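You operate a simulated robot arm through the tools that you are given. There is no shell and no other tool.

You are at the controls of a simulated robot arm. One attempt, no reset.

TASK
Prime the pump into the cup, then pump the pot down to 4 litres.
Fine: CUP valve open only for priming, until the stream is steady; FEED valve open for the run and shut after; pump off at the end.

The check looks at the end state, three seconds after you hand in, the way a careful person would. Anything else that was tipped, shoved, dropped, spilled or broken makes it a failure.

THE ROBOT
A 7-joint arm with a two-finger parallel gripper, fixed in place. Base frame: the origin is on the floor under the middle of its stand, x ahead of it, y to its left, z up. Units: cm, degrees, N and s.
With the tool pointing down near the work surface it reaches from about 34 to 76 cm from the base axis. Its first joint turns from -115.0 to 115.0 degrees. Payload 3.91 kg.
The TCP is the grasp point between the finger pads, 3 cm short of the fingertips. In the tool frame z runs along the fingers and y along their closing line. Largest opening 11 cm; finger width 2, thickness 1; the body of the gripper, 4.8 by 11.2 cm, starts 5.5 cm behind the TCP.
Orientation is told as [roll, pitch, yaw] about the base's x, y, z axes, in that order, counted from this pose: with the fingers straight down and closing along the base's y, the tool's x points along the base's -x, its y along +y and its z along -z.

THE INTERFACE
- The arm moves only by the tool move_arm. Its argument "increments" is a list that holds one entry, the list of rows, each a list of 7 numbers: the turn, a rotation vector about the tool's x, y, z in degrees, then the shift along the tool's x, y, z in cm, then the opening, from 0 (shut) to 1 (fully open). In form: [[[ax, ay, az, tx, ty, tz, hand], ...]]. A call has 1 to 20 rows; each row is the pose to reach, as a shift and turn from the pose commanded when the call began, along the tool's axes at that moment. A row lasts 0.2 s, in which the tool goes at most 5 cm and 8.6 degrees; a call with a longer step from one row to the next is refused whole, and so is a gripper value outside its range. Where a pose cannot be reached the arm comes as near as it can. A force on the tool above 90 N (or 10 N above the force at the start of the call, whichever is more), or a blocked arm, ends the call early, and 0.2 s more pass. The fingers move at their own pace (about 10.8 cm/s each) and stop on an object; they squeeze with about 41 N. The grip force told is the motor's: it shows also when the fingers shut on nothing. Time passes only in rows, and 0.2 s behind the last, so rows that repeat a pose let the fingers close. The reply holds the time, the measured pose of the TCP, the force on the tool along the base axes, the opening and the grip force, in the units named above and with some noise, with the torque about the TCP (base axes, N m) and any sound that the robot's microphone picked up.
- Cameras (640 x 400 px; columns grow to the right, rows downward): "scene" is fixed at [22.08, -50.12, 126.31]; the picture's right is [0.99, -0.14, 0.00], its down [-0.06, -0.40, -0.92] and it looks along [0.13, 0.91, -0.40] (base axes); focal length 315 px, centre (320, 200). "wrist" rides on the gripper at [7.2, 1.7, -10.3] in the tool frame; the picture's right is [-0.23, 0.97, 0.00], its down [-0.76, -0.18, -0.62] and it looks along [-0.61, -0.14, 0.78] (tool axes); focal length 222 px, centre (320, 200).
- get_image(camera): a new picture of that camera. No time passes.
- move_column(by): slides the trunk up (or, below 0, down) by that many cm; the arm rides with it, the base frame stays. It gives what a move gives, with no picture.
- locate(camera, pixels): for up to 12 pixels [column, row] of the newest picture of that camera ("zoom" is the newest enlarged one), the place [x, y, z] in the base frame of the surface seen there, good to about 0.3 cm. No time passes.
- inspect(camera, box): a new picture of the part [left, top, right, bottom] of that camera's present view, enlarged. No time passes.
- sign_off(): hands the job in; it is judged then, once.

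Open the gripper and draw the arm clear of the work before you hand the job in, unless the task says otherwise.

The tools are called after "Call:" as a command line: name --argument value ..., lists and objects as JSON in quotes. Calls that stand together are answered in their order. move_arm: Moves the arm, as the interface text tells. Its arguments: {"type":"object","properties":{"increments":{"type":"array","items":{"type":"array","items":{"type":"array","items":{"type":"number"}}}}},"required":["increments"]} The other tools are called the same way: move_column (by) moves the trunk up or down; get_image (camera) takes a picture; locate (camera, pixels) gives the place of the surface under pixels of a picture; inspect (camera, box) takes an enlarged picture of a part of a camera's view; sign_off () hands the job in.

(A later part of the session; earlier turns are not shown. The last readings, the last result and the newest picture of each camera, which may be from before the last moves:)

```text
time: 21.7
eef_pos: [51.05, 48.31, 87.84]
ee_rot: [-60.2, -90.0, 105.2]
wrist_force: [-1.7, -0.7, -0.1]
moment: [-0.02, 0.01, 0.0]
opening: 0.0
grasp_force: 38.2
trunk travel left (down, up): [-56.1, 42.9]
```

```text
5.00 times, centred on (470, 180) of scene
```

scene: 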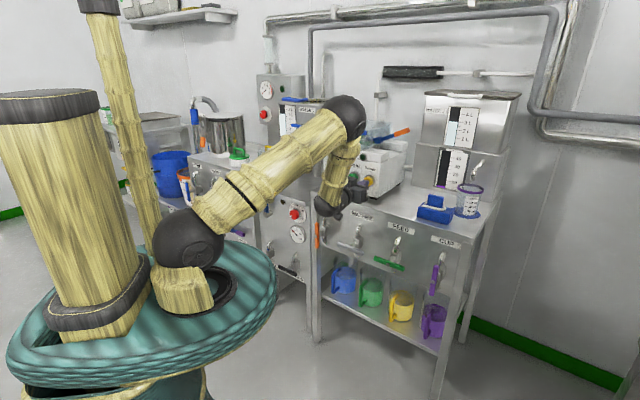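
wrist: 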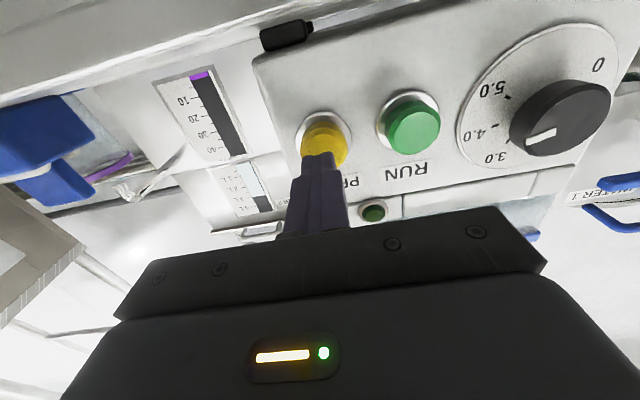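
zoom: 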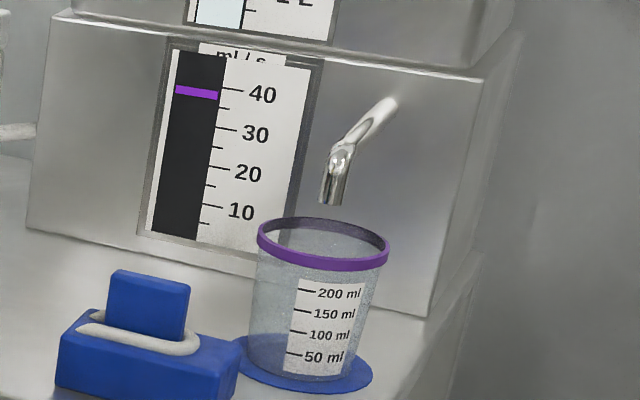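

The marker is now about 40 ml/s, still with no visible stream. I'll hold on in short steps and zoom closer on the cup and spout.

Call:
move_arm --increments '[[[0, 0, 0, 0, 0, 0, 0]]]'

Call:
inspect --camera "scene" --box '[450, 155, 490, 220]'

Call:
inspect --camera "scene" --box '[435, 140, 505, 220]'

```text
time: 22.1
eef_pos: [50.97, 48.41, 87.81]
ee_rot: [-63.8, -90.0, 108.7]
wrist_force: [-3.3, -0.7, 0.0]
moment: [0.0, -0.02, 0.03]
opening: 0.03
grasp_force: 37.4
trunk travel left (down, up): [-56.1, 42.9]
```

```text
6.15 times, centred on (470, 188) of scene
```

zoom: 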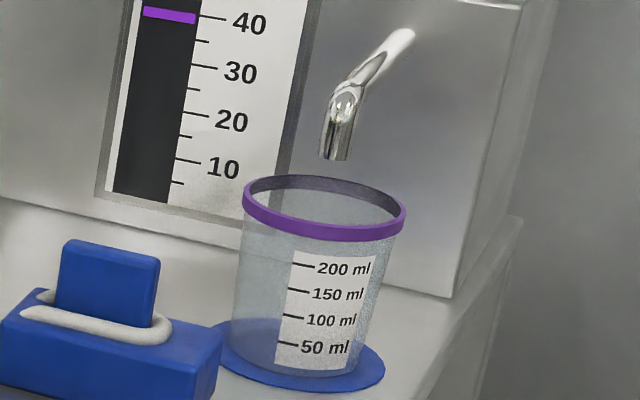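

```text
5.00 times, centred on (470, 180) of scene
```

zoom: 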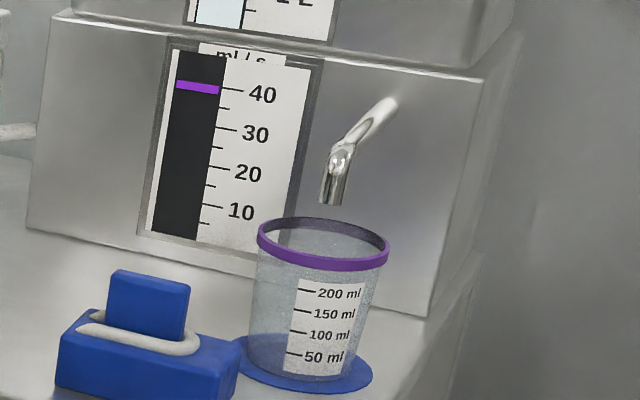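

The marker is settling near 41 ml/s but the cup is still empty. I'll hold one more step and check the WATER 1 gauge and the valve area too.

Call:
move_arm --increments '[[[0, 0, 0, 0, 0, 0, 0]]]'

Call:
get_image --camera "scene"

Call:
inspect --camera "scene" --box '[450, 155, 490, 220]'

Call:
inspect --camera "scene" --box '[250, 90, 350, 150]'

```text
time: 22.5
eef_pos: [50.91, 48.35, 87.79]
ee_rot: [-60.9, -90.0, 106.1]
wrist_force: [-2.1, -1.0, -0.6]
moment: [0.02, 0.01, 0.02]
opening: 0.02
grasp_force: 37.3
trunk travel left (down, up): [-56.1, 42.9]
```

```text
taken
```

scene: 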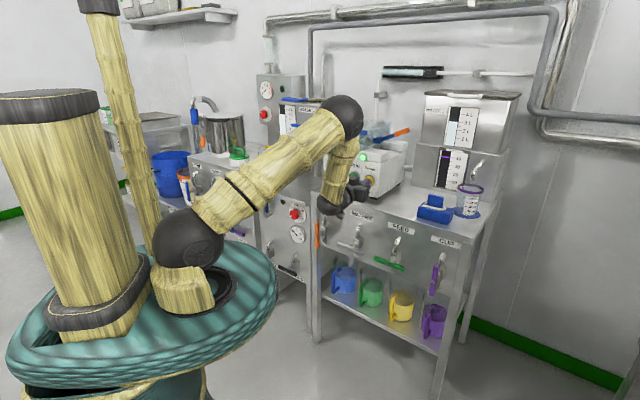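

```text
6.15 times, centred on (470, 188) of scene
```

zoom: 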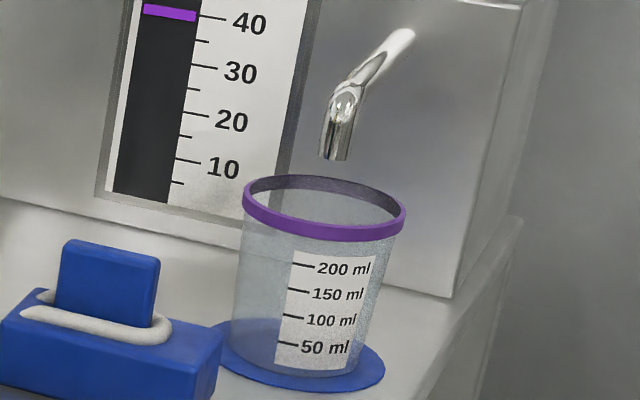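

```text
6.40 times, centred on (300, 120) of scene
```

zoom: 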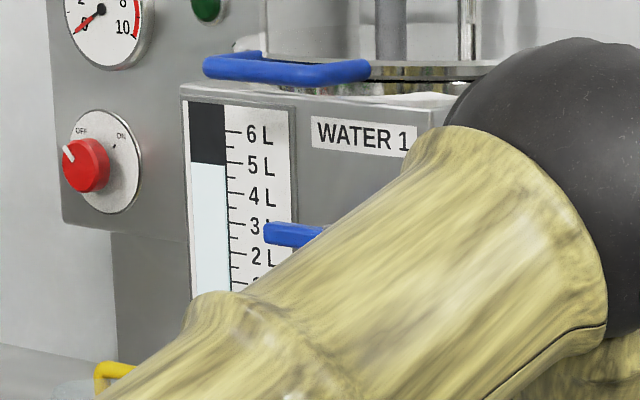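

The marker holds steady around 41 ml/s with the lamp on, but the cup still looks empty. I'll hold a little longer to see whether the line is just filling.

Call:
move_arm --increments '[[[0, 0, 0, 0, 0, 0, 0], [0, 0, 0, 0, 0, 0, 0]]]'

Call:
inspect --camera "scene" --box '[450, 155, 490, 220]'

Call:
inspect --camera "scene" --box '[275, 95, 305, 125]'

Call:
get_image --camera "wrist"

```text
time: 23.1
eef_pos: [50.91, 48.38, 87.71]
ee_rot: [-60.9, -90.1, 105.9]
wrist_force: [-1.2, -1.9, 0.2]
moment: [0.01, -0.01, 0.04]
opening: 0.0
grasp_force: 37.9
trunk travel left (down, up): [-56.1, 42.9]
```

```text
6.15 times, centred on (470, 188) of scene
```

zoom: 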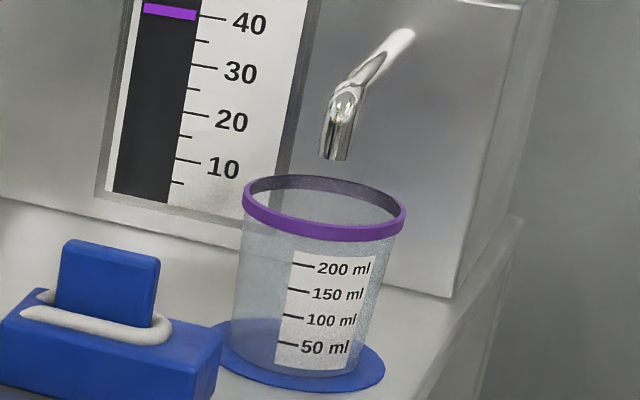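

```text
13.33 times, centred on (290, 110) of scene
```

zoom: 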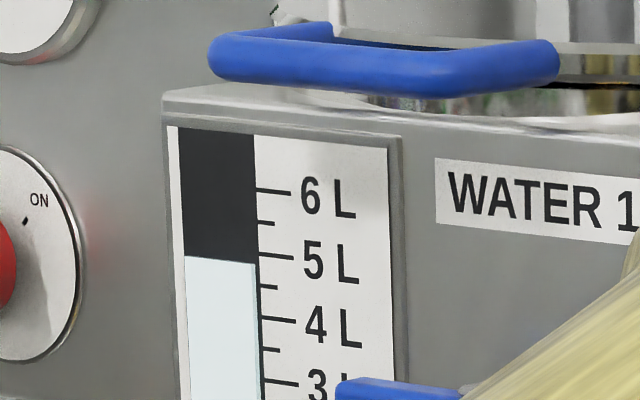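

```text
taken
```

wrist: 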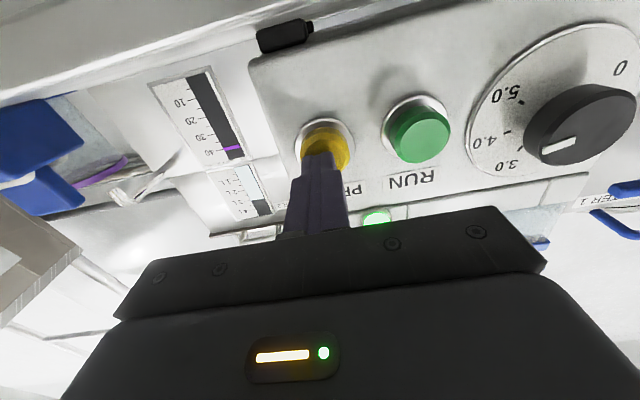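

WATER 1 has dropped slightly (now about 4.85–4.9 L), so the pump is moving water. I'll look very closely at the cup and spout to find where it goes.

Call:
inspect --camera "scene" --box '[452, 160, 488, 222]'

Call:
inspect --camera "scene" --box '[455, 180, 485, 218]'

Call:
inspect --camera "scene" --box '[310, 195, 470, 340]'

Call:
inspect --camera "wrist" --box '[0, 60, 300, 250]'

```text
6.45 times, centred on (470, 191) of scene
```

zoom: 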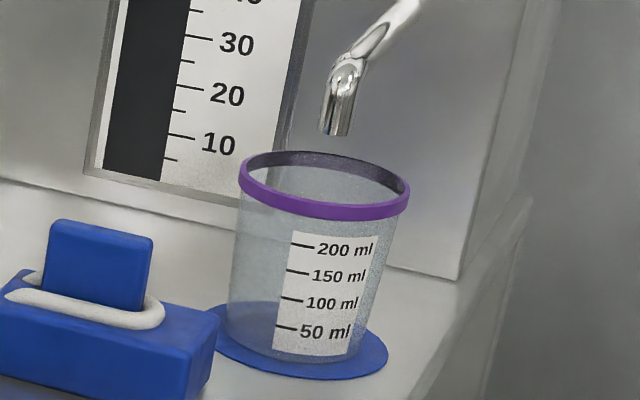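

```text
10.53 times, centred on (470, 199) of scene
```

zoom: 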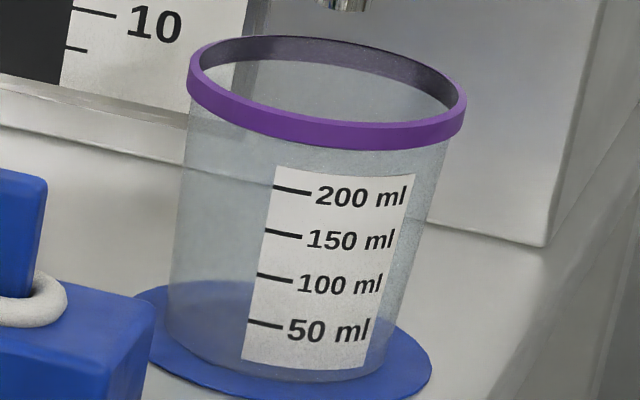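

```text
2.76 times, centred on (390, 268) of scene
```

zoom: 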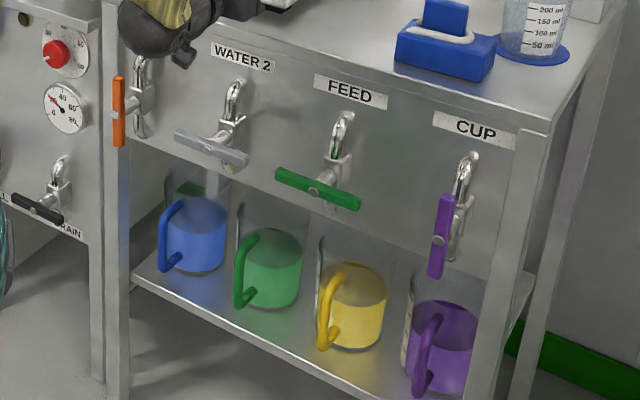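

```text
2.11 times, centred on (150, 155) of wrist
```

zoom: 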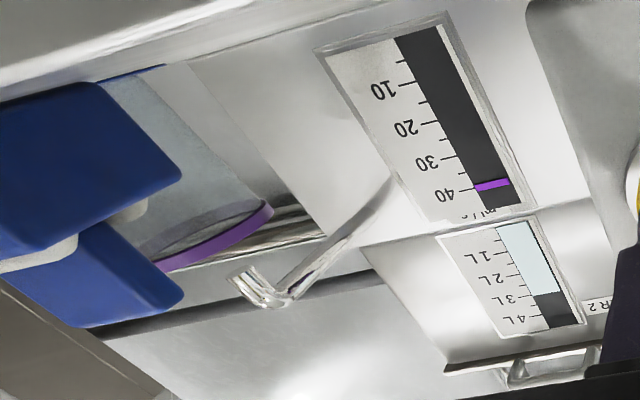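

There's still no stream and no water anywhere it shouldn't be, so the line may still be filling. I'll hold for one more short step and recheck.

Call:
move_arm --increments '[[[0, 0, 0, 0, 0, 0, 0]]]'

Call:
inspect --camera "scene" --box '[442, 145, 498, 222]'

Call:
inspect --camera "scene" --box '[275, 95, 305, 125]'

```text
time: 23.5
eef_pos: [50.87, 48.47, 87.78]
ee_rot: [-61.4, -90.0, 106.3]
wrist_force: [-2.3, -1.7, 0.4]
moment: [-0.01, 0.0, -0.01]
opening: 0.02
grasp_force: 37.7
trunk travel left (down, up): [-56.1, 42.9]
```

```text
5.19 times, centred on (470, 184) of scene
```

zoom: 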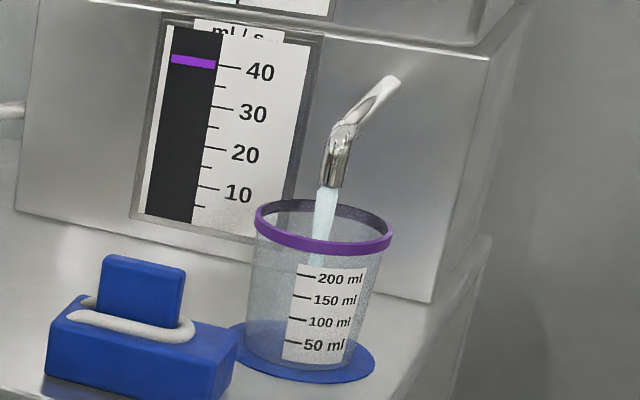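

```text
13.33 times, centred on (290, 110) of scene
```

zoom: 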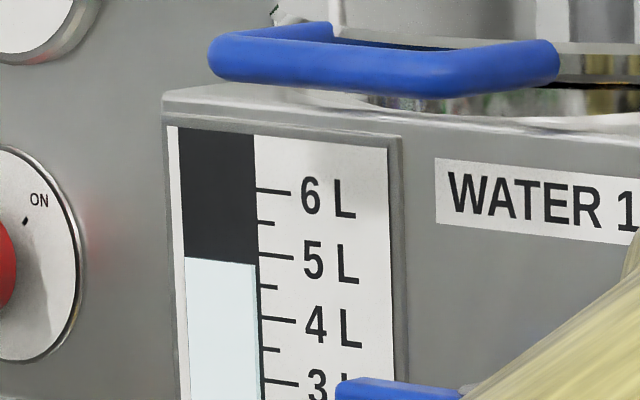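

A stream is now running from the spout into the cup, with flow around 41–42 ml/s. I'll hold one more short step to check whether it's steady.

Call:
move_arm --increments '[[[0, 0, 0, 0, 0, 0, 0]]]'

Call:
inspect --camera "scene" --box '[442, 145, 498, 222]'

```text
time: 23.9
eef_pos: [50.95, 48.39, 87.69]
ee_rot: [-58.6, -90.0, 103.7]
wrist_force: [-2.1, -1.7, -0.1]
moment: [-0.02, 0.0, 0.05]
opening: 0.01
grasp_force: 37.5
trunk travel left (down, up): [-56.1, 42.9]
```

```text
5.19 times, centred on (470, 184) of scene
```

zoom: 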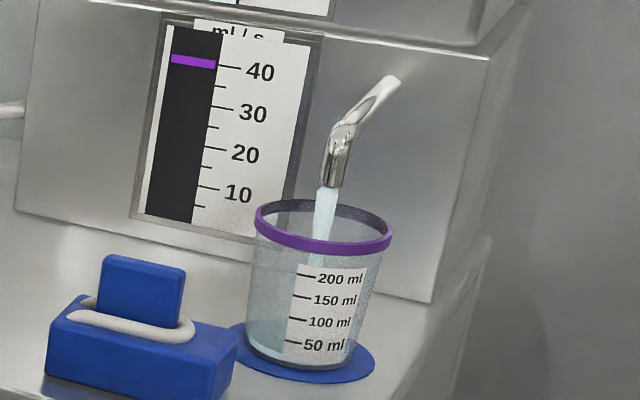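

The stream looks continuous and the cup holds about 25 ml. I'll take two more rows to confirm it's steady before releasing.

Call:
move_arm --increments '[[[0, 0, 0, 0, 0, 0, 0], [0, 0, 0, 0, 0, 0, 0]]]'

Call:
inspect --camera "scene" --box '[442, 145, 498, 222]'

```text
time: 24.5
eef_pos: [50.93, 48.34, 87.83]
ee_rot: [-59.9, -90.0, 104.9]
wrist_force: [-1.9, -1.6, -0.7]
moment: [0.01, 0.05, 0.02]
opening: 0.0
grasp_force: 37.4
trunk travel left (down, up): [-56.1, 42.9]
```

```text
5.19 times, centred on (470, 184) of scene
```

zoom: 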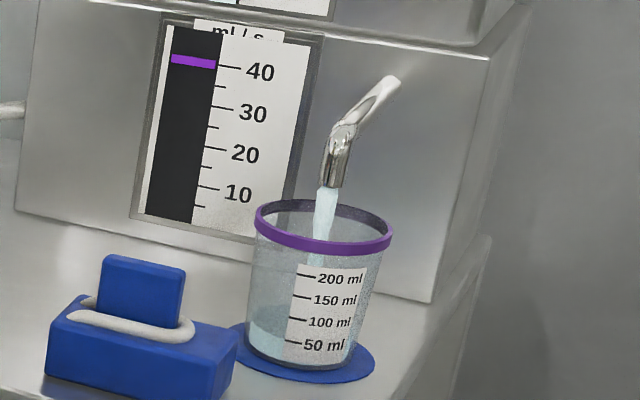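

The stream is steady at about 42 ml/s and the cup holds about 60 ml. I'll release PRIME by backing off and check whether the pump stops.

Call:
move_arm --increments '[[[0, 0, 0, 0, 0, -2, 0]]]'

Call:
inspect --camera "scene" --box '[442, 145, 498, 222]'

Call:
get_image --camera "wrist"

```text
time: 24.9
eef_pos: [49.57, 46.86, 87.68]
ee_rot: [-4.7, -89.9, 49.5]
wrist_force: [-0.1, -0.1, 0.0]
moment: [0.01, 0.03, 0.03]
opening: 0.0
grasp_force: 37.8
trunk travel left (down, up): [-56.1, 42.9]
```

```text
5.19 times, centred on (470, 184) of scene
```

zoom: 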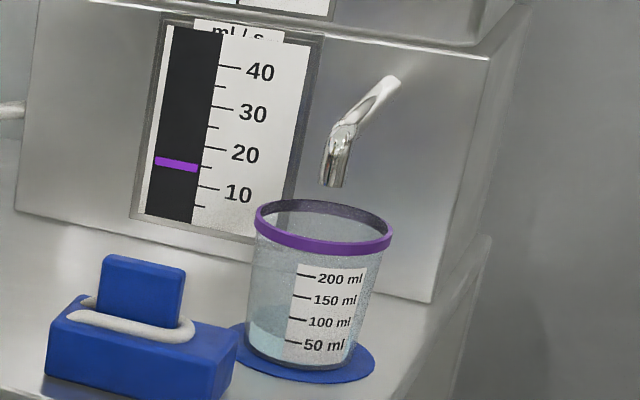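

```text
taken
```

wrist: 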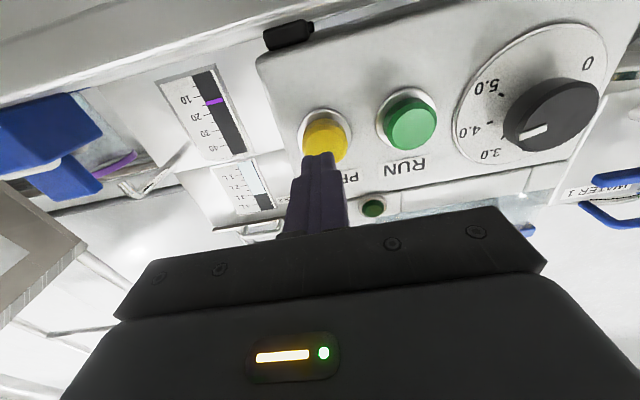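

PRIME is momentary: on release the lamp went dark, the stream stopped, and the flow marker is falling. The cup holds about 60 ml, so I'll go straight back to the CUP handle to shut it.

Call:
move_arm --increments '[[[0, 0, 0, 0, -1, -4.5, 0.2], [0, 0, 0, 0, -4.5, -7.5, 0.45], [0, 0, 0, 0, -9, -9.5, 0.45], [0, 0, 0, 0, -13.5, -11, 0.45], [0, 0, 0, 0, -18, -12, 0.45], [0, 0, 0, 0, -22.5, -13, 0.45], [0, 0, 0, 0, -27, -13.5, 0.45], [0, 0, 0, 0, -29.4, -13.5, 0.45]]]'

Call:
move_column --by -22.8

Call:
get_image --camera "wrist"

```text
time: 26.7
eef_pos: [60.89, 16.56, 87.69]
ee_rot: [-30.3, -90.1, 75.1]
wrist_force: [0.4, 0.6, -0.2]
moment: [0.0, -0.01, 0.01]
opening: 4.94
grasp_force: 0.1
trunk travel left (down, up): [-56.1, 42.9]
```

```text
time: 29.1
eef_pos: [60.79, 16.54, 64.99]
ee_rot: [-38.3, -90.0, 83.2]
wrist_force: [0.1, -0.3, -0.1]
moment: [0.0, 0.0, 0.03]
opening: 4.94
grasp_force: 0.1
trunk travel left (down, up): [-33.3, 65.7]
```

```text
taken
```

wrist: 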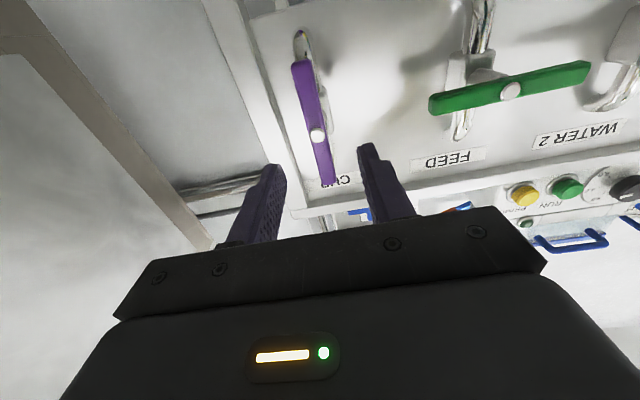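

The TCP is aligned with the vertical CUP handle (t=31.3, z=65.0, n=54.7), with the handle centred between the fingers in the wrist view. I'll advance and close on it.

Call:
move_arm --increments '[[[0, 0, 0, 0, 0, 3, 0.45], [0, 0, 0, 0, 0, 5.6, 0.45], [0, 0, 0, 0, 0, 7.6, 0.4], [0, 0, 0, 0, 0, 7.6, 0], [0, 0, 0, 0, 0, 7.6, 0], [0, 0, 0, 0, 0, 7.6, 0]]]'

Call:
get_image --camera "wrist"

```text
time: 30.5
eef_pos: [66.27, 21.87, 65.05]
ee_rot: [-150.9, -90.1, -164.5]
wrist_force: [19.1, -9.7, 1.7]
moment: [-0.31, 0.27, -0.24]
opening: 1.97
grasp_force: 45.2
trunk travel left (down, up): [-33.3, 65.7]
```

```text
taken
```

wrist: 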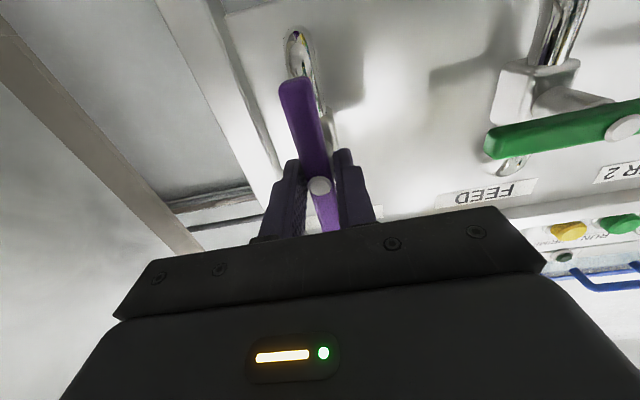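

The CUP bar is gripped at 1.97 cm. I'll turn it back clockwise (+ about the tool axis) toward horizontal.

Call:
move_arm --increments '[[[0, 0, 8, 0, 0, 0, 0], [0, 0, 16, 0, 0, 0, 0], [0, 0, 24, 0, 0, 0, 0], [0, 0, 32, 0, 0, 0, 0], [0, 0, 40, 0, 0, 0, 0], [0, 0, 48, 0, 0, 0, 0]]]'

Call:
get_image --camera "wrist"

```text
time: 31.9
eef_pos: [66.24, 21.67, 64.96]
ee_rot: [90.2, -41.8, -45.3]
wrist_force: [22.1, -16.5, 5.5]
moment: [0.56, -0.61, -0.88]
opening: 1.95
grasp_force: 44.7
trunk travel left (down, up): [-33.3, 65.7]
```

```text
taken
```

wrist: 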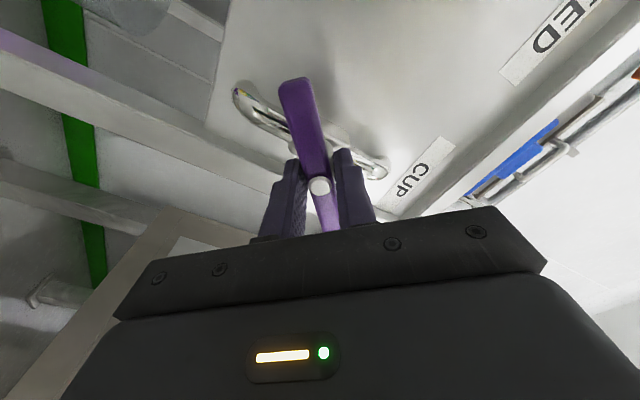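

The bar is about halfway round. I'll finish the turn to horizontal.

Call:
move_arm --increments '[[[0, 0, 8, 0, 0, 0, 0], [0, 0, 16, 0, 0, 0, 0], [0, 0, 24, 0, 0, 0, 0], [0, 0, 32, 0, 0, 0, 0], [0, 0, 39, 0, 0, 0, 0], [0, 0, 42, 0, 0, 0, 0]]]'

Call:
get_image --camera "wrist"

```text
time: 33.3
eef_pos: [66.25, 21.96, 65.02]
ee_rot: [90.0, 0.1, -45.1]
wrist_force: [20.4, -5.9, 2.9]
moment: [0.13, -0.05, -0.63]
opening: 1.97
grasp_force: 44.6
trunk travel left (down, up): [-33.3, 65.7]
```

```text
taken
```

wrist: 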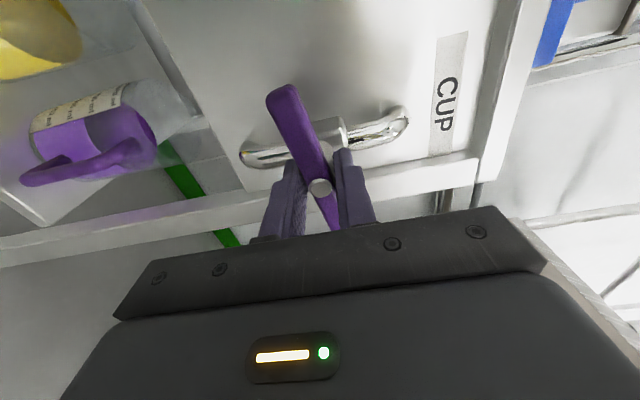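

The bar seems slightly skewed in the fingers compared with the first grip (end at (283,92) instead of (297,90)). I'll release, back off, and measure its angle.

Call:
move_arm --increments '[[[0, 0, 0, 0, 0, 0, 0.45], [0, 0, 0, 0, 0, 0, 0.45], [0, 0, 0, 0, 0, 0, 0.45], [0, 0, 0, 0, 0, -4, 0.45], [0, 0, 0, 0, 0, -7.5, 0.45]]]'

Call:
get_image --camera "wrist"

Call:
inspect --camera "wrist" --box '[220, 40, 440, 200]'

```text
time: 34.5
eef_pos: [60.73, 16.82, 65.01]
ee_rot: [90.0, 0.0, -44.9]
wrist_force: [0.6, 0.6, -0.1]
moment: [0.01, -0.02, -0.03]
opening: 4.95
grasp_force: 0.1
trunk travel left (down, up): [-33.3, 65.7]
```

```text
taken
```

wrist: 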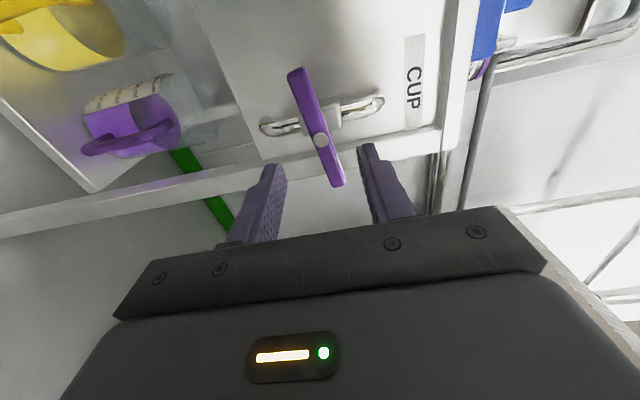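

```text
2.50 times, centred on (330, 120) of wrist
```

zoom: 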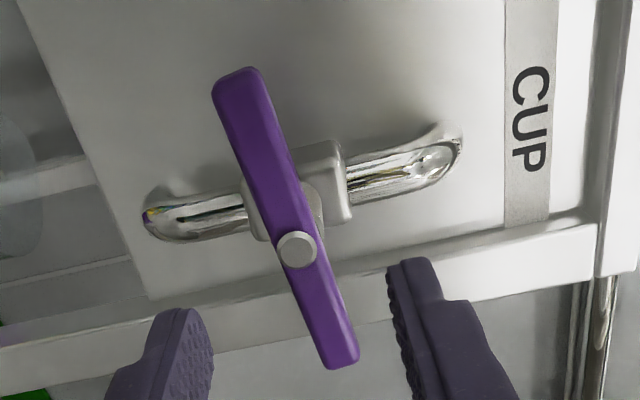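

Call:
locate --camera "wrist" --pixels '[[298, 76], [306, 100], [314, 122], [322, 141], [330, 160], [337, 178]]'

```text
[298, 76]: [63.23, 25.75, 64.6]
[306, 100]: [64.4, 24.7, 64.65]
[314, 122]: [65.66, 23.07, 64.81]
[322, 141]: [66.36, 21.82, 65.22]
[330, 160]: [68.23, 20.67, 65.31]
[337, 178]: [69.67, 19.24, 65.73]
```

The bar is about 7° short of horizontal (left end z=64.6, right end z=65.7), so it slipped a little in the grip. I'll match its tilt, re-grip, and turn it the last few degrees with a small overdrive.

Call:
move_arm --increments '[[[0, 0, -7, 0, 0, 2, 0.45], [0, 0, -7, 0, 0, 5, 0.45], [0, 0, -7, 0, 0, 7.5, 0.4], [0, 0, -7, 0, 0, 7.5, 0], [0, 0, -7, 0, 0, 7.5, 0], [0, 0, -7, 0, 0, 7.5, 0], [0, 0, -2, 0, 0, 7.5, 0], [0, 0, 3, 0, 0, 7.5, 0], [0, 0, 6, 0, 0, 7.5, 0]]]'

Call:
get_image --camera "wrist"

```text
time: 36.5
eef_pos: [66.27, 22.03, 65.02]
ee_rot: [89.9, 6.2, -45.0]
wrist_force: [15.2, 12.5, -2.4]
moment: [-0.11, -0.06, 0.01]
opening: 1.96
grasp_force: 45.3
trunk travel left (down, up): [-33.3, 65.7]
```

```text
taken
```

wrist: 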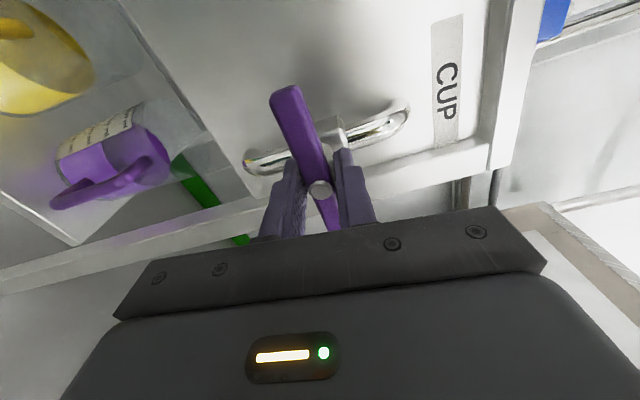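

The tool is at +6° and the bar looks about level with the stop reached. I'll release, back off and measure again.

Call:
move_arm --increments '[[[0, 0, 0, 0, 0, 0, 0.45], [0, 0, 0, 0, 0, 0, 0.45], [0, 0, 0, 0, 0, 0, 0.45], [0, 0, -3, 0, 0, -4, 0.45], [0, 0, -6.2, 0, 0, -8, 0.45]]]'

Call:
get_image --camera "wrist"

Call:
inspect --camera "wrist" --box '[220, 40, 440, 200]'

```text
time: 37.7
eef_pos: [60.8, 15.89, 65.0]
ee_rot: [90.0, -0.3, -45.2]
wrist_force: [-0.6, 0.5, 0.6]
moment: [-0.01, 0.04, -0.06]
opening: 4.95
grasp_force: 0.0
trunk travel left (down, up): [-33.3, 65.7]
```

```text
taken
```

wrist: 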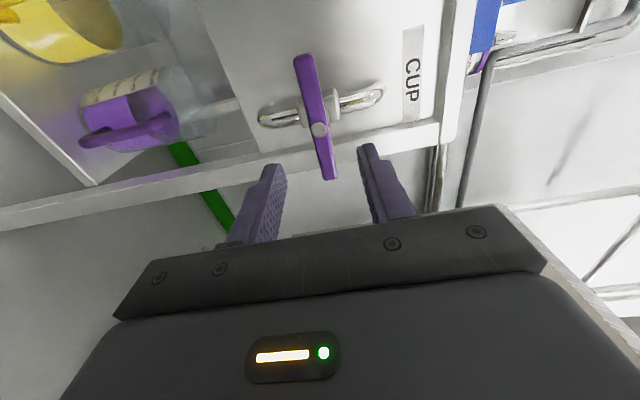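

```text
2.50 times, centred on (330, 120) of wrist
```

zoom: 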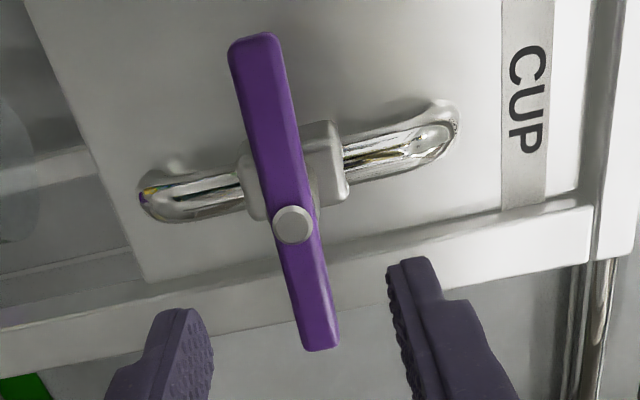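

The CUP bar is back at its original angle, so the valve is shut. I'll move sideways along the panel to the FEED handle (t≈16.9).

Call:
move_arm --increments '[[[0, 0, 0, 4, 0, 0, 0.45], [0, 0, 0, 8.5, 0, 0, 0.45], [0, 0, 0, 12.5, 0, 0, 0.45], [0, 0, 0, 14.8, 0, 0, 0.45]]]'

Call:
get_image --camera "wrist"

Call:
inspect --camera "wrist" --box '[220, 40, 440, 200]'

Call:
inspect --camera "scene" --box '[430, 140, 510, 290]'

```text
time: 38.7
eef_pos: [50.07, 26.67, 65.1]
ee_rot: [90.0, -0.4, -44.9]
wrist_force: [-0.5, -0.8, -0.7]
moment: [-0.02, 0.0, -0.06]
opening: 4.94
grasp_force: 0.1
trunk travel left (down, up): [-33.3, 65.7]
```

```text
taken
```

wrist: 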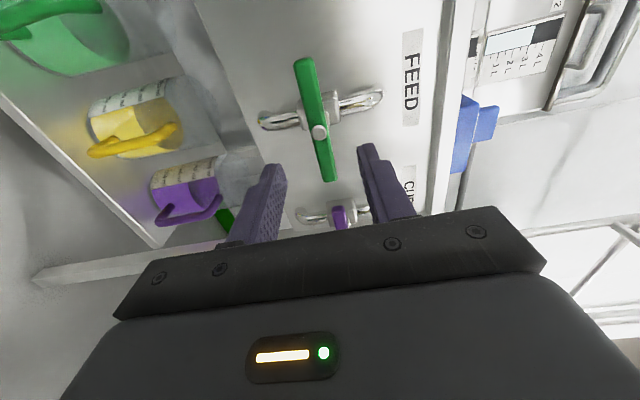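

```text
2.50 times, centred on (330, 120) of wrist
```

zoom: 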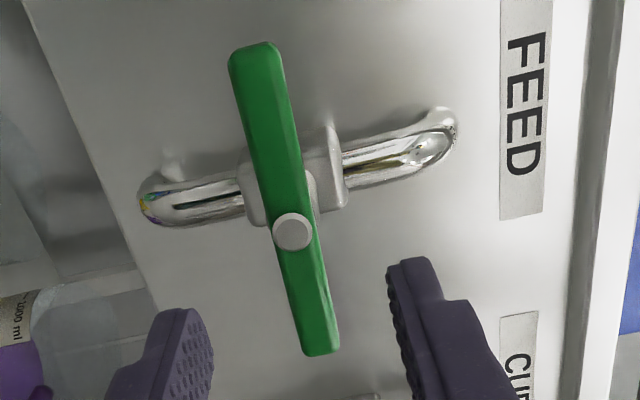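

```text
2.67 times, centred on (470, 215) of scene
```

zoom: 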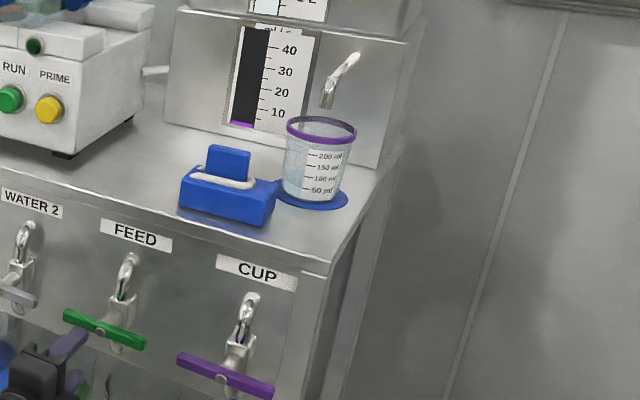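

The FEED handle's position in the wrist view nearly matches the CUP view from the same standoff. I'll locate its bolt and ends.

Call:
locate --camera "wrist" --pixels '[[319, 132], [304, 66], [309, 90], [314, 112], [323, 152], [328, 174]]'

```text
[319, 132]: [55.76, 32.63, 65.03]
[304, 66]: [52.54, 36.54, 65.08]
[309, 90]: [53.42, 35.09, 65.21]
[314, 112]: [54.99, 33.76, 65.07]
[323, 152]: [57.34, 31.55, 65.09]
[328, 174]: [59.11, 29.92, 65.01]
```

The FEED bolt is at (55.8, 32.6, 65.0), t≈16.4 and n≈62.5. I'll advance, grip the bar at its centre, and begin the opening turn (−, counterclockwise).

Call:
move_arm --increments '[[[0, 0, 0, 0.15, 0, 3, 0.45], [0, 0, 0, 0.15, 0, 6, 0.45], [0, 0, 0, 0.15, 0, 8.0, 0.4], [0, 0, 0, 0.15, 0, 8.0, 0], [0, 0, 0, 0.15, 0, 8.0, 0], [0, 0, 0, 0.15, 0, 8.0, 0]]]'

Call:
get_image --camera "wrist"

```text
time: 40.1
eef_pos: [55.62, 32.48, 64.99]
ee_rot: [90.0, -0.1, -44.9]
wrist_force: [12.8, 22.4, 1.4]
moment: [0.22, -0.21, 0.88]
opening: 1.95
grasp_force: 44.8
trunk travel left (down, up): [-33.3, 65.7]
```

```text
taken
```

wrist: 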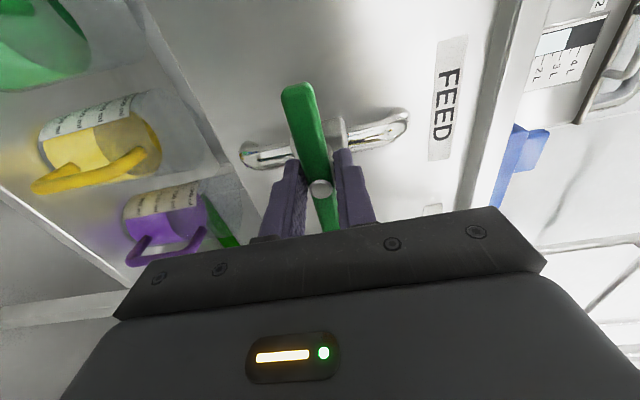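

The FEED bar is gripped (1.95 cm). I'll turn it counterclockwise through the first half.

Call:
move_arm --increments '[[[0, 0, -8, 0, 0, 0, 0], [0, 0, -16, 0, 0, 0, 0], [0, 0, -24, 0, 0, 0, 0], [0, 0, -32, 0, 0, 0, 0], [0, 0, -40, 0, 0, 0, 0], [0, 0, -48, 0, 0, 0, 0]]]'

Call:
get_image --camera "wrist"

```text
time: 41.5
eef_pos: [55.61, 32.48, 64.88]
ee_rot: [89.8, -48.3, -45.0]
wrist_force: [-2.5, 8.1, -3.1]
moment: [0.22, -0.21, 0.11]
opening: 2.01
grasp_force: 45.1
trunk travel left (down, up): [-33.3, 65.7]
```

```text
taken
```

wrist: 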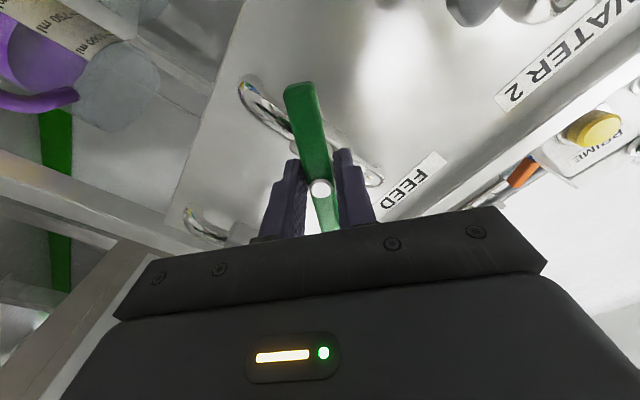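

The bar follows the tool. I'll finish the quarter turn with a couple of degrees of overdrive.

Call:
move_arm --increments '[[[0, 0, -8, 0, 0, 0, 0], [0, 0, -16, 0, 0, 0, 0], [0, 0, -24, 0, 0, 0, 0], [0, 0, -32, 0, 0, 0, 0], [0, 0, -39, 0, 0, 0, 0], [0, 0, -44, 0, 0, 0, 0]]]'

Call:
get_image --camera "wrist"

```text
time: 42.9
eef_pos: [55.66, 32.28, 64.91]
ee_rot: [-87.6, -87.7, 132.4]
wrist_force: [2.5, -7.4, -7.4]
moment: [0.04, 0.27, 0.13]
opening: 1.95
grasp_force: 45.2
trunk travel left (down, up): [-33.3, 65.7]
```

```text
taken
```

wrist: 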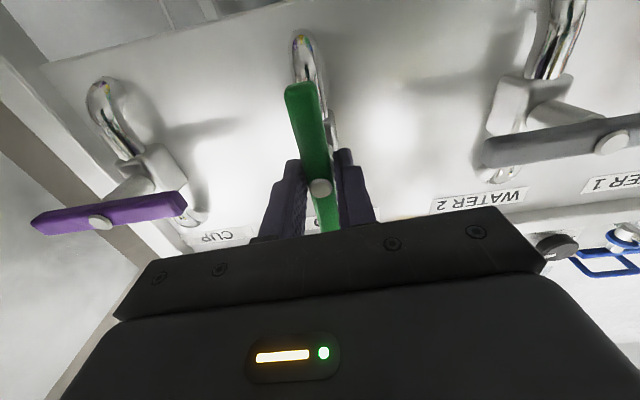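

The green FEED bar is vertical, in line with its pipe. I'll release, back off, and verify.

Call:
move_arm --increments '[[[0, 0, 0, 0, 0, 0, 0.45], [0, 0, 0, 0, 0, 0, 0.45], [0, 0, 0, 0, 0, 0, 0.45], [0, 0, 1, 0, 0, -4, 0.45], [0, 0, 2.2, 0, 0, -8, 0.45]]]'

Call:
get_image --camera "wrist"

Call:
get_image --camera "scene"

```text
time: 44.1
eef_pos: [49.95, 26.62, 65.11]
ee_rot: [-64.5, -89.9, 109.5]
wrist_force: [0.2, 0.4, 0.4]
moment: [0.0, 0.0, -0.04]
opening: 4.95
grasp_force: 0.1
trunk travel left (down, up): [-33.3, 65.7]
```

```text
taken
```

wrist: 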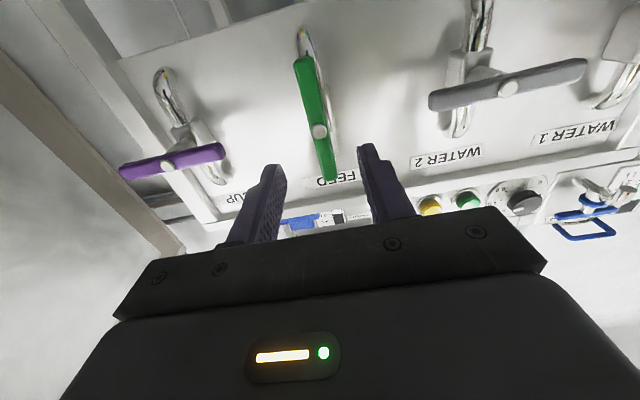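

```text
taken
```

scene: 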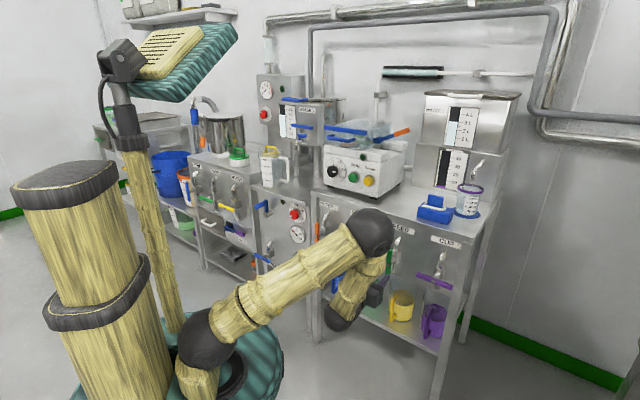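

FEED looks vertical. I'll verify by locating its ends, and read the WATER 1 gauge and the wall fixture at (412,72), which looks slightly different than before.

Call:
locate --camera "wrist" --pixels '[[303, 65], [312, 100], [319, 131], [330, 172]]'

Call:
inspect --camera "scene" --box '[370, 55, 450, 95]'

Call:
inspect --camera "scene" --box '[275, 95, 315, 145]'

Call:
inspect --camera "scene" --box '[442, 80, 498, 222]'

```text
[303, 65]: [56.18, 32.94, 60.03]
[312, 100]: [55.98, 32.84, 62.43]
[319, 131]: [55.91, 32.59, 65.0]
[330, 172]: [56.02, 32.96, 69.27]
```

```text
8.00 times, centred on (410, 75) of scene
```

zoom: 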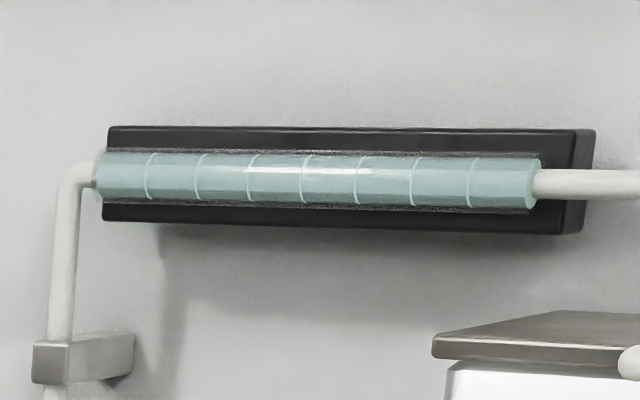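

```text
8.00 times, centred on (295, 120) of scene
```

zoom: 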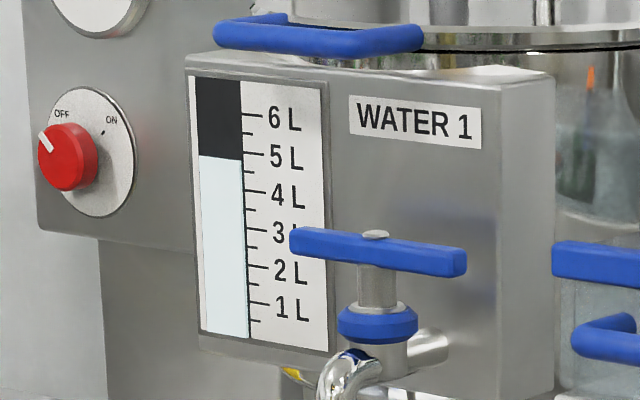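

```text
2.82 times, centred on (470, 151) of scene
```

zoom: 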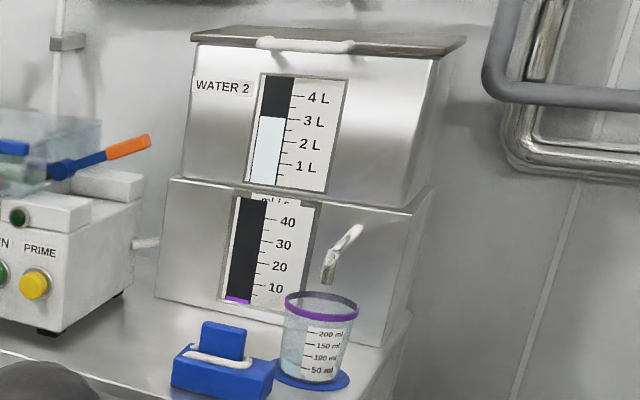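

The wall sight glass shows the line full of water, so the pump is primed, and FEED's ends are vertical (z 60 to 69 at constant t). I'll read the WATER 1 gauge more closely.

Call:
inspect --camera "scene" --box '[279, 103, 301, 125]'

Call:
inspect --camera "scene" --box '[283, 108, 297, 120]'

```text
16.00 times, centred on (290, 114) of scene
```

zoom: 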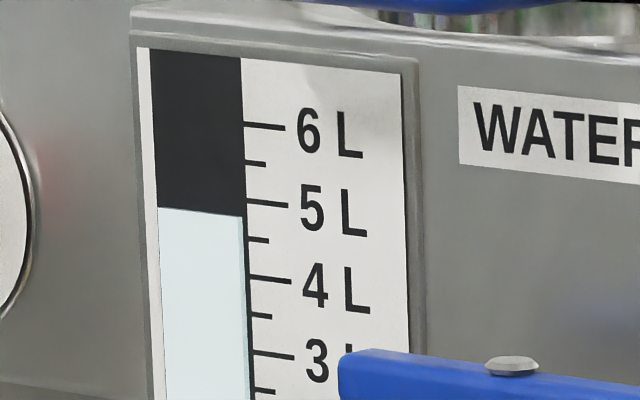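

```text
16.00 times, centred on (290, 114) of scene
```

zoom: 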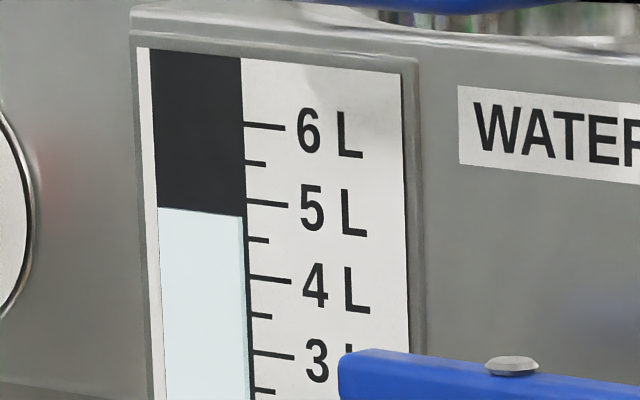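

The reading is about 4.80 L (boundary at y=215, 5 L tick at 200, 4 L at 276), so about 0.8 L more must go, roughly 19–20 s at 42 ml/s. I'll raise the trunk and move to RUN.

Call:
move_column --by 22.6

Call:
move_arm --increments '[[[0, 0, 0, 0, 4.5, 1, 0.2], [0, 0, 0, 0, 9, 2, 0], [0, 0, 0, 0, 13.5, 3, 0], [0, 0, 0, 0, 18, 4.5, 0], [0, 0, 0, 0, 20.7, 6.5, 0], [0, 0, 0, 0, 20.7, 8, 0]]]'

Call:
get_image --camera "wrist"

Call:
get_image --camera "scene"

```text
time: 46.5
eef_pos: [49.94, 26.67, 87.69]
ee_rot: [-43.5, -90.0, 88.3]
wrist_force: [-0.3, -0.1, 0.1]
moment: [0.01, -0.01, -0.01]
opening: 4.97
grasp_force: 0.0
trunk travel left (down, up): [-55.9, 43.1]
```

```text
time: 47.9
eef_pos: [40.82, 47.1, 87.66]
ee_rot: [37.8, -89.9, 7.1]
wrist_force: [0.5, -0.2, 0.1]
moment: [-0.02, -0.02, 0.0]
opening: 0.0
grasp_force: 37.5
trunk travel left (down, up): [-55.9, 43.1]
```

```text
taken
```

wrist: 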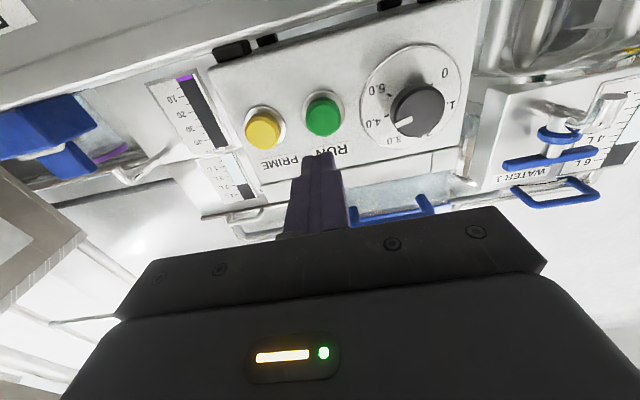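

```text
taken
```

scene: 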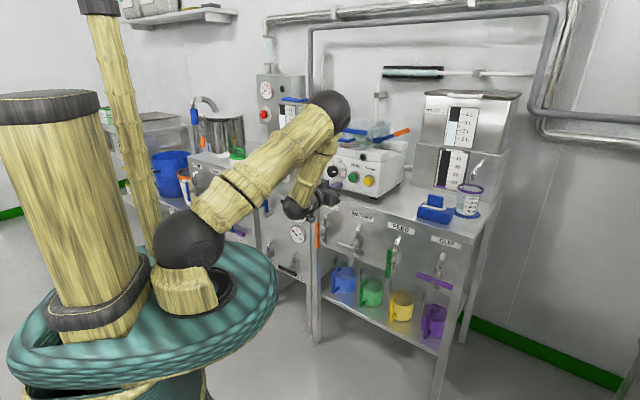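

The fingertips are centred below RUN at (322,117). I'll approach to about 0.9 cm short of the cap.

Call:
move_arm --increments '[[[0, 0, 0, 0, -0.1, 3.5, 0], [0, 0, 0, 0, -0.1, 6.0, 0], [0, 0, 0, 0, -0.1, 7.0, 0]]]'

Call:
get_image --camera "wrist"

Call:
get_image --camera "scene"

```text
time: 48.7
eef_pos: [45.99, 52.0, 87.69]
ee_rot: [-5.6, -89.9, 50.6]
wrist_force: [0.1, 0.1, 0.1]
moment: [0.02, 0.02, 0.02]
opening: 0.0
grasp_force: 37.5
trunk travel left (down, up): [-55.9, 43.1]
```

```text
taken
```

wrist: 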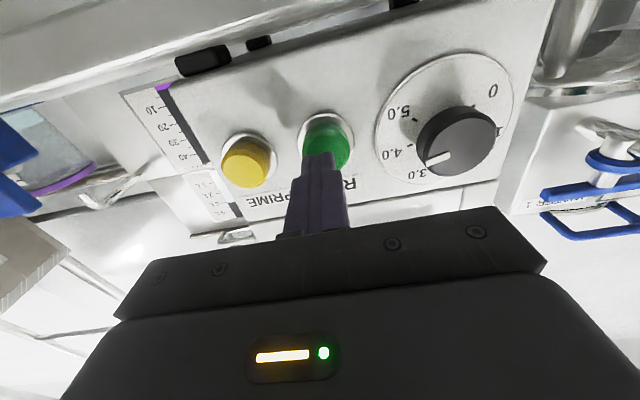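

```text
taken
```

scene: 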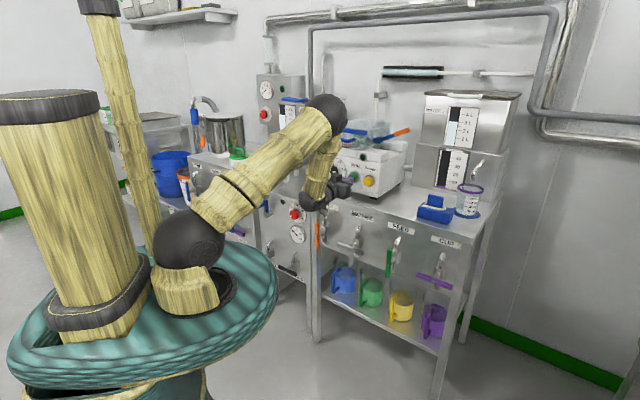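

The fingertips are on the RUN cap's axis. Before pressing, I'll check how much of the WATER 1 gauge is still visible from here.

Call:
inspect --camera "scene" --box '[275, 95, 315, 145]'

Call:
inspect --camera "wrist" --box '[520, 60, 640, 240]'

```text
8.00 times, centred on (295, 120) of scene
```

zoom: 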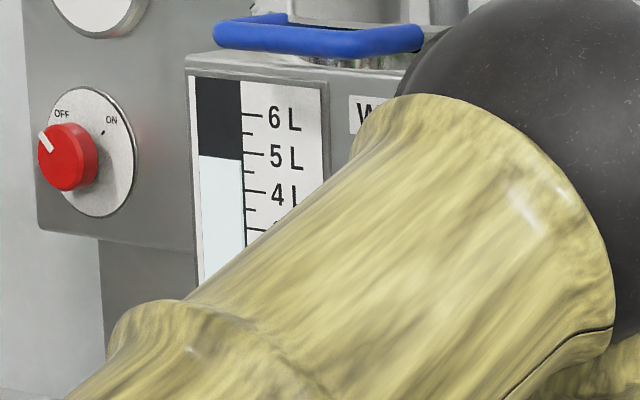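

```text
2.22 times, centred on (580, 150) of wrist
```

zoom: 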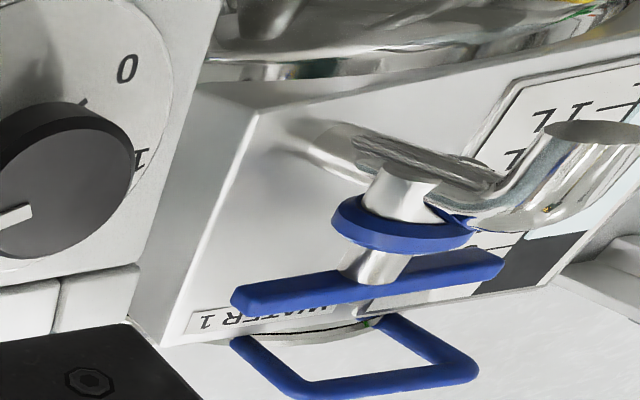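

The 4 L and 5 L marks stay visible during the press. I'll press RUN in small steps as I did for PRIME.

Call:
move_arm --increments '[[[0, 0, 0, 0, 0, 0.4, 0], [0, 0, 0, 0, 0, 0.7, 0]]]'

```text
time: 49.3
eef_pos: [46.35, 52.49, 87.69]
ee_rot: [-135.2, -90.0, -179.9]
wrist_force: [0.1, -1.7, 0.2]
moment: [0.0, -0.01, 0.0]
opening: 0.0
grasp_force: 38.1
trunk travel left (down, up): [-55.9, 43.1]
```

Contact is just starting (about 1.7 N). I'll press a bit further in.

Call:
move_arm --increments '[[[0, 0, 0, 0, 0, 0.25, 0], [0, 0, 0, 0, 0, 0.45, 0]]]'

Call:
get_image --camera "scene"

Call:
inspect --camera "wrist" --box '[100, 60, 460, 250]'

```text
time: 49.9
eef_pos: [46.72, 52.64, 87.75]
ee_rot: [-92.5, -90.0, 137.6]
wrist_force: [-2.4, -0.8, 2.0]
moment: [0.04, -0.04, 0.03]
opening: 0.0
grasp_force: 37.4
trunk travel left (down, up): [-55.9, 43.1]
heard: click
```

```text
taken
```

scene: 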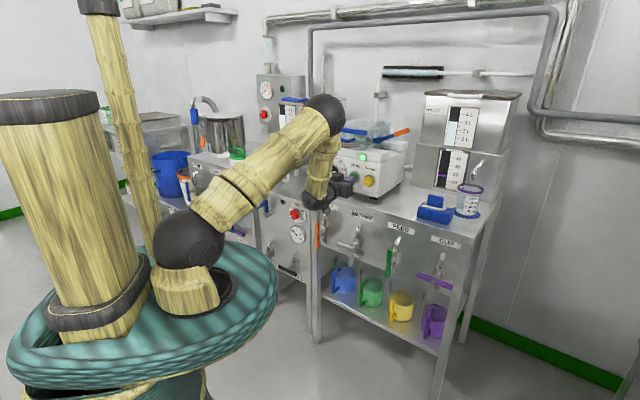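

```text
1.78 times, centred on (280, 155) of wrist
```

zoom: 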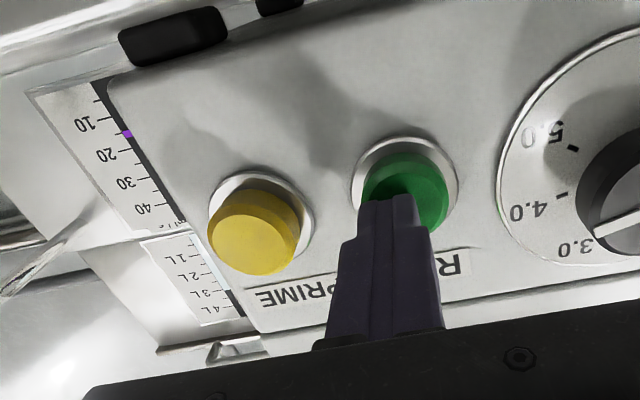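

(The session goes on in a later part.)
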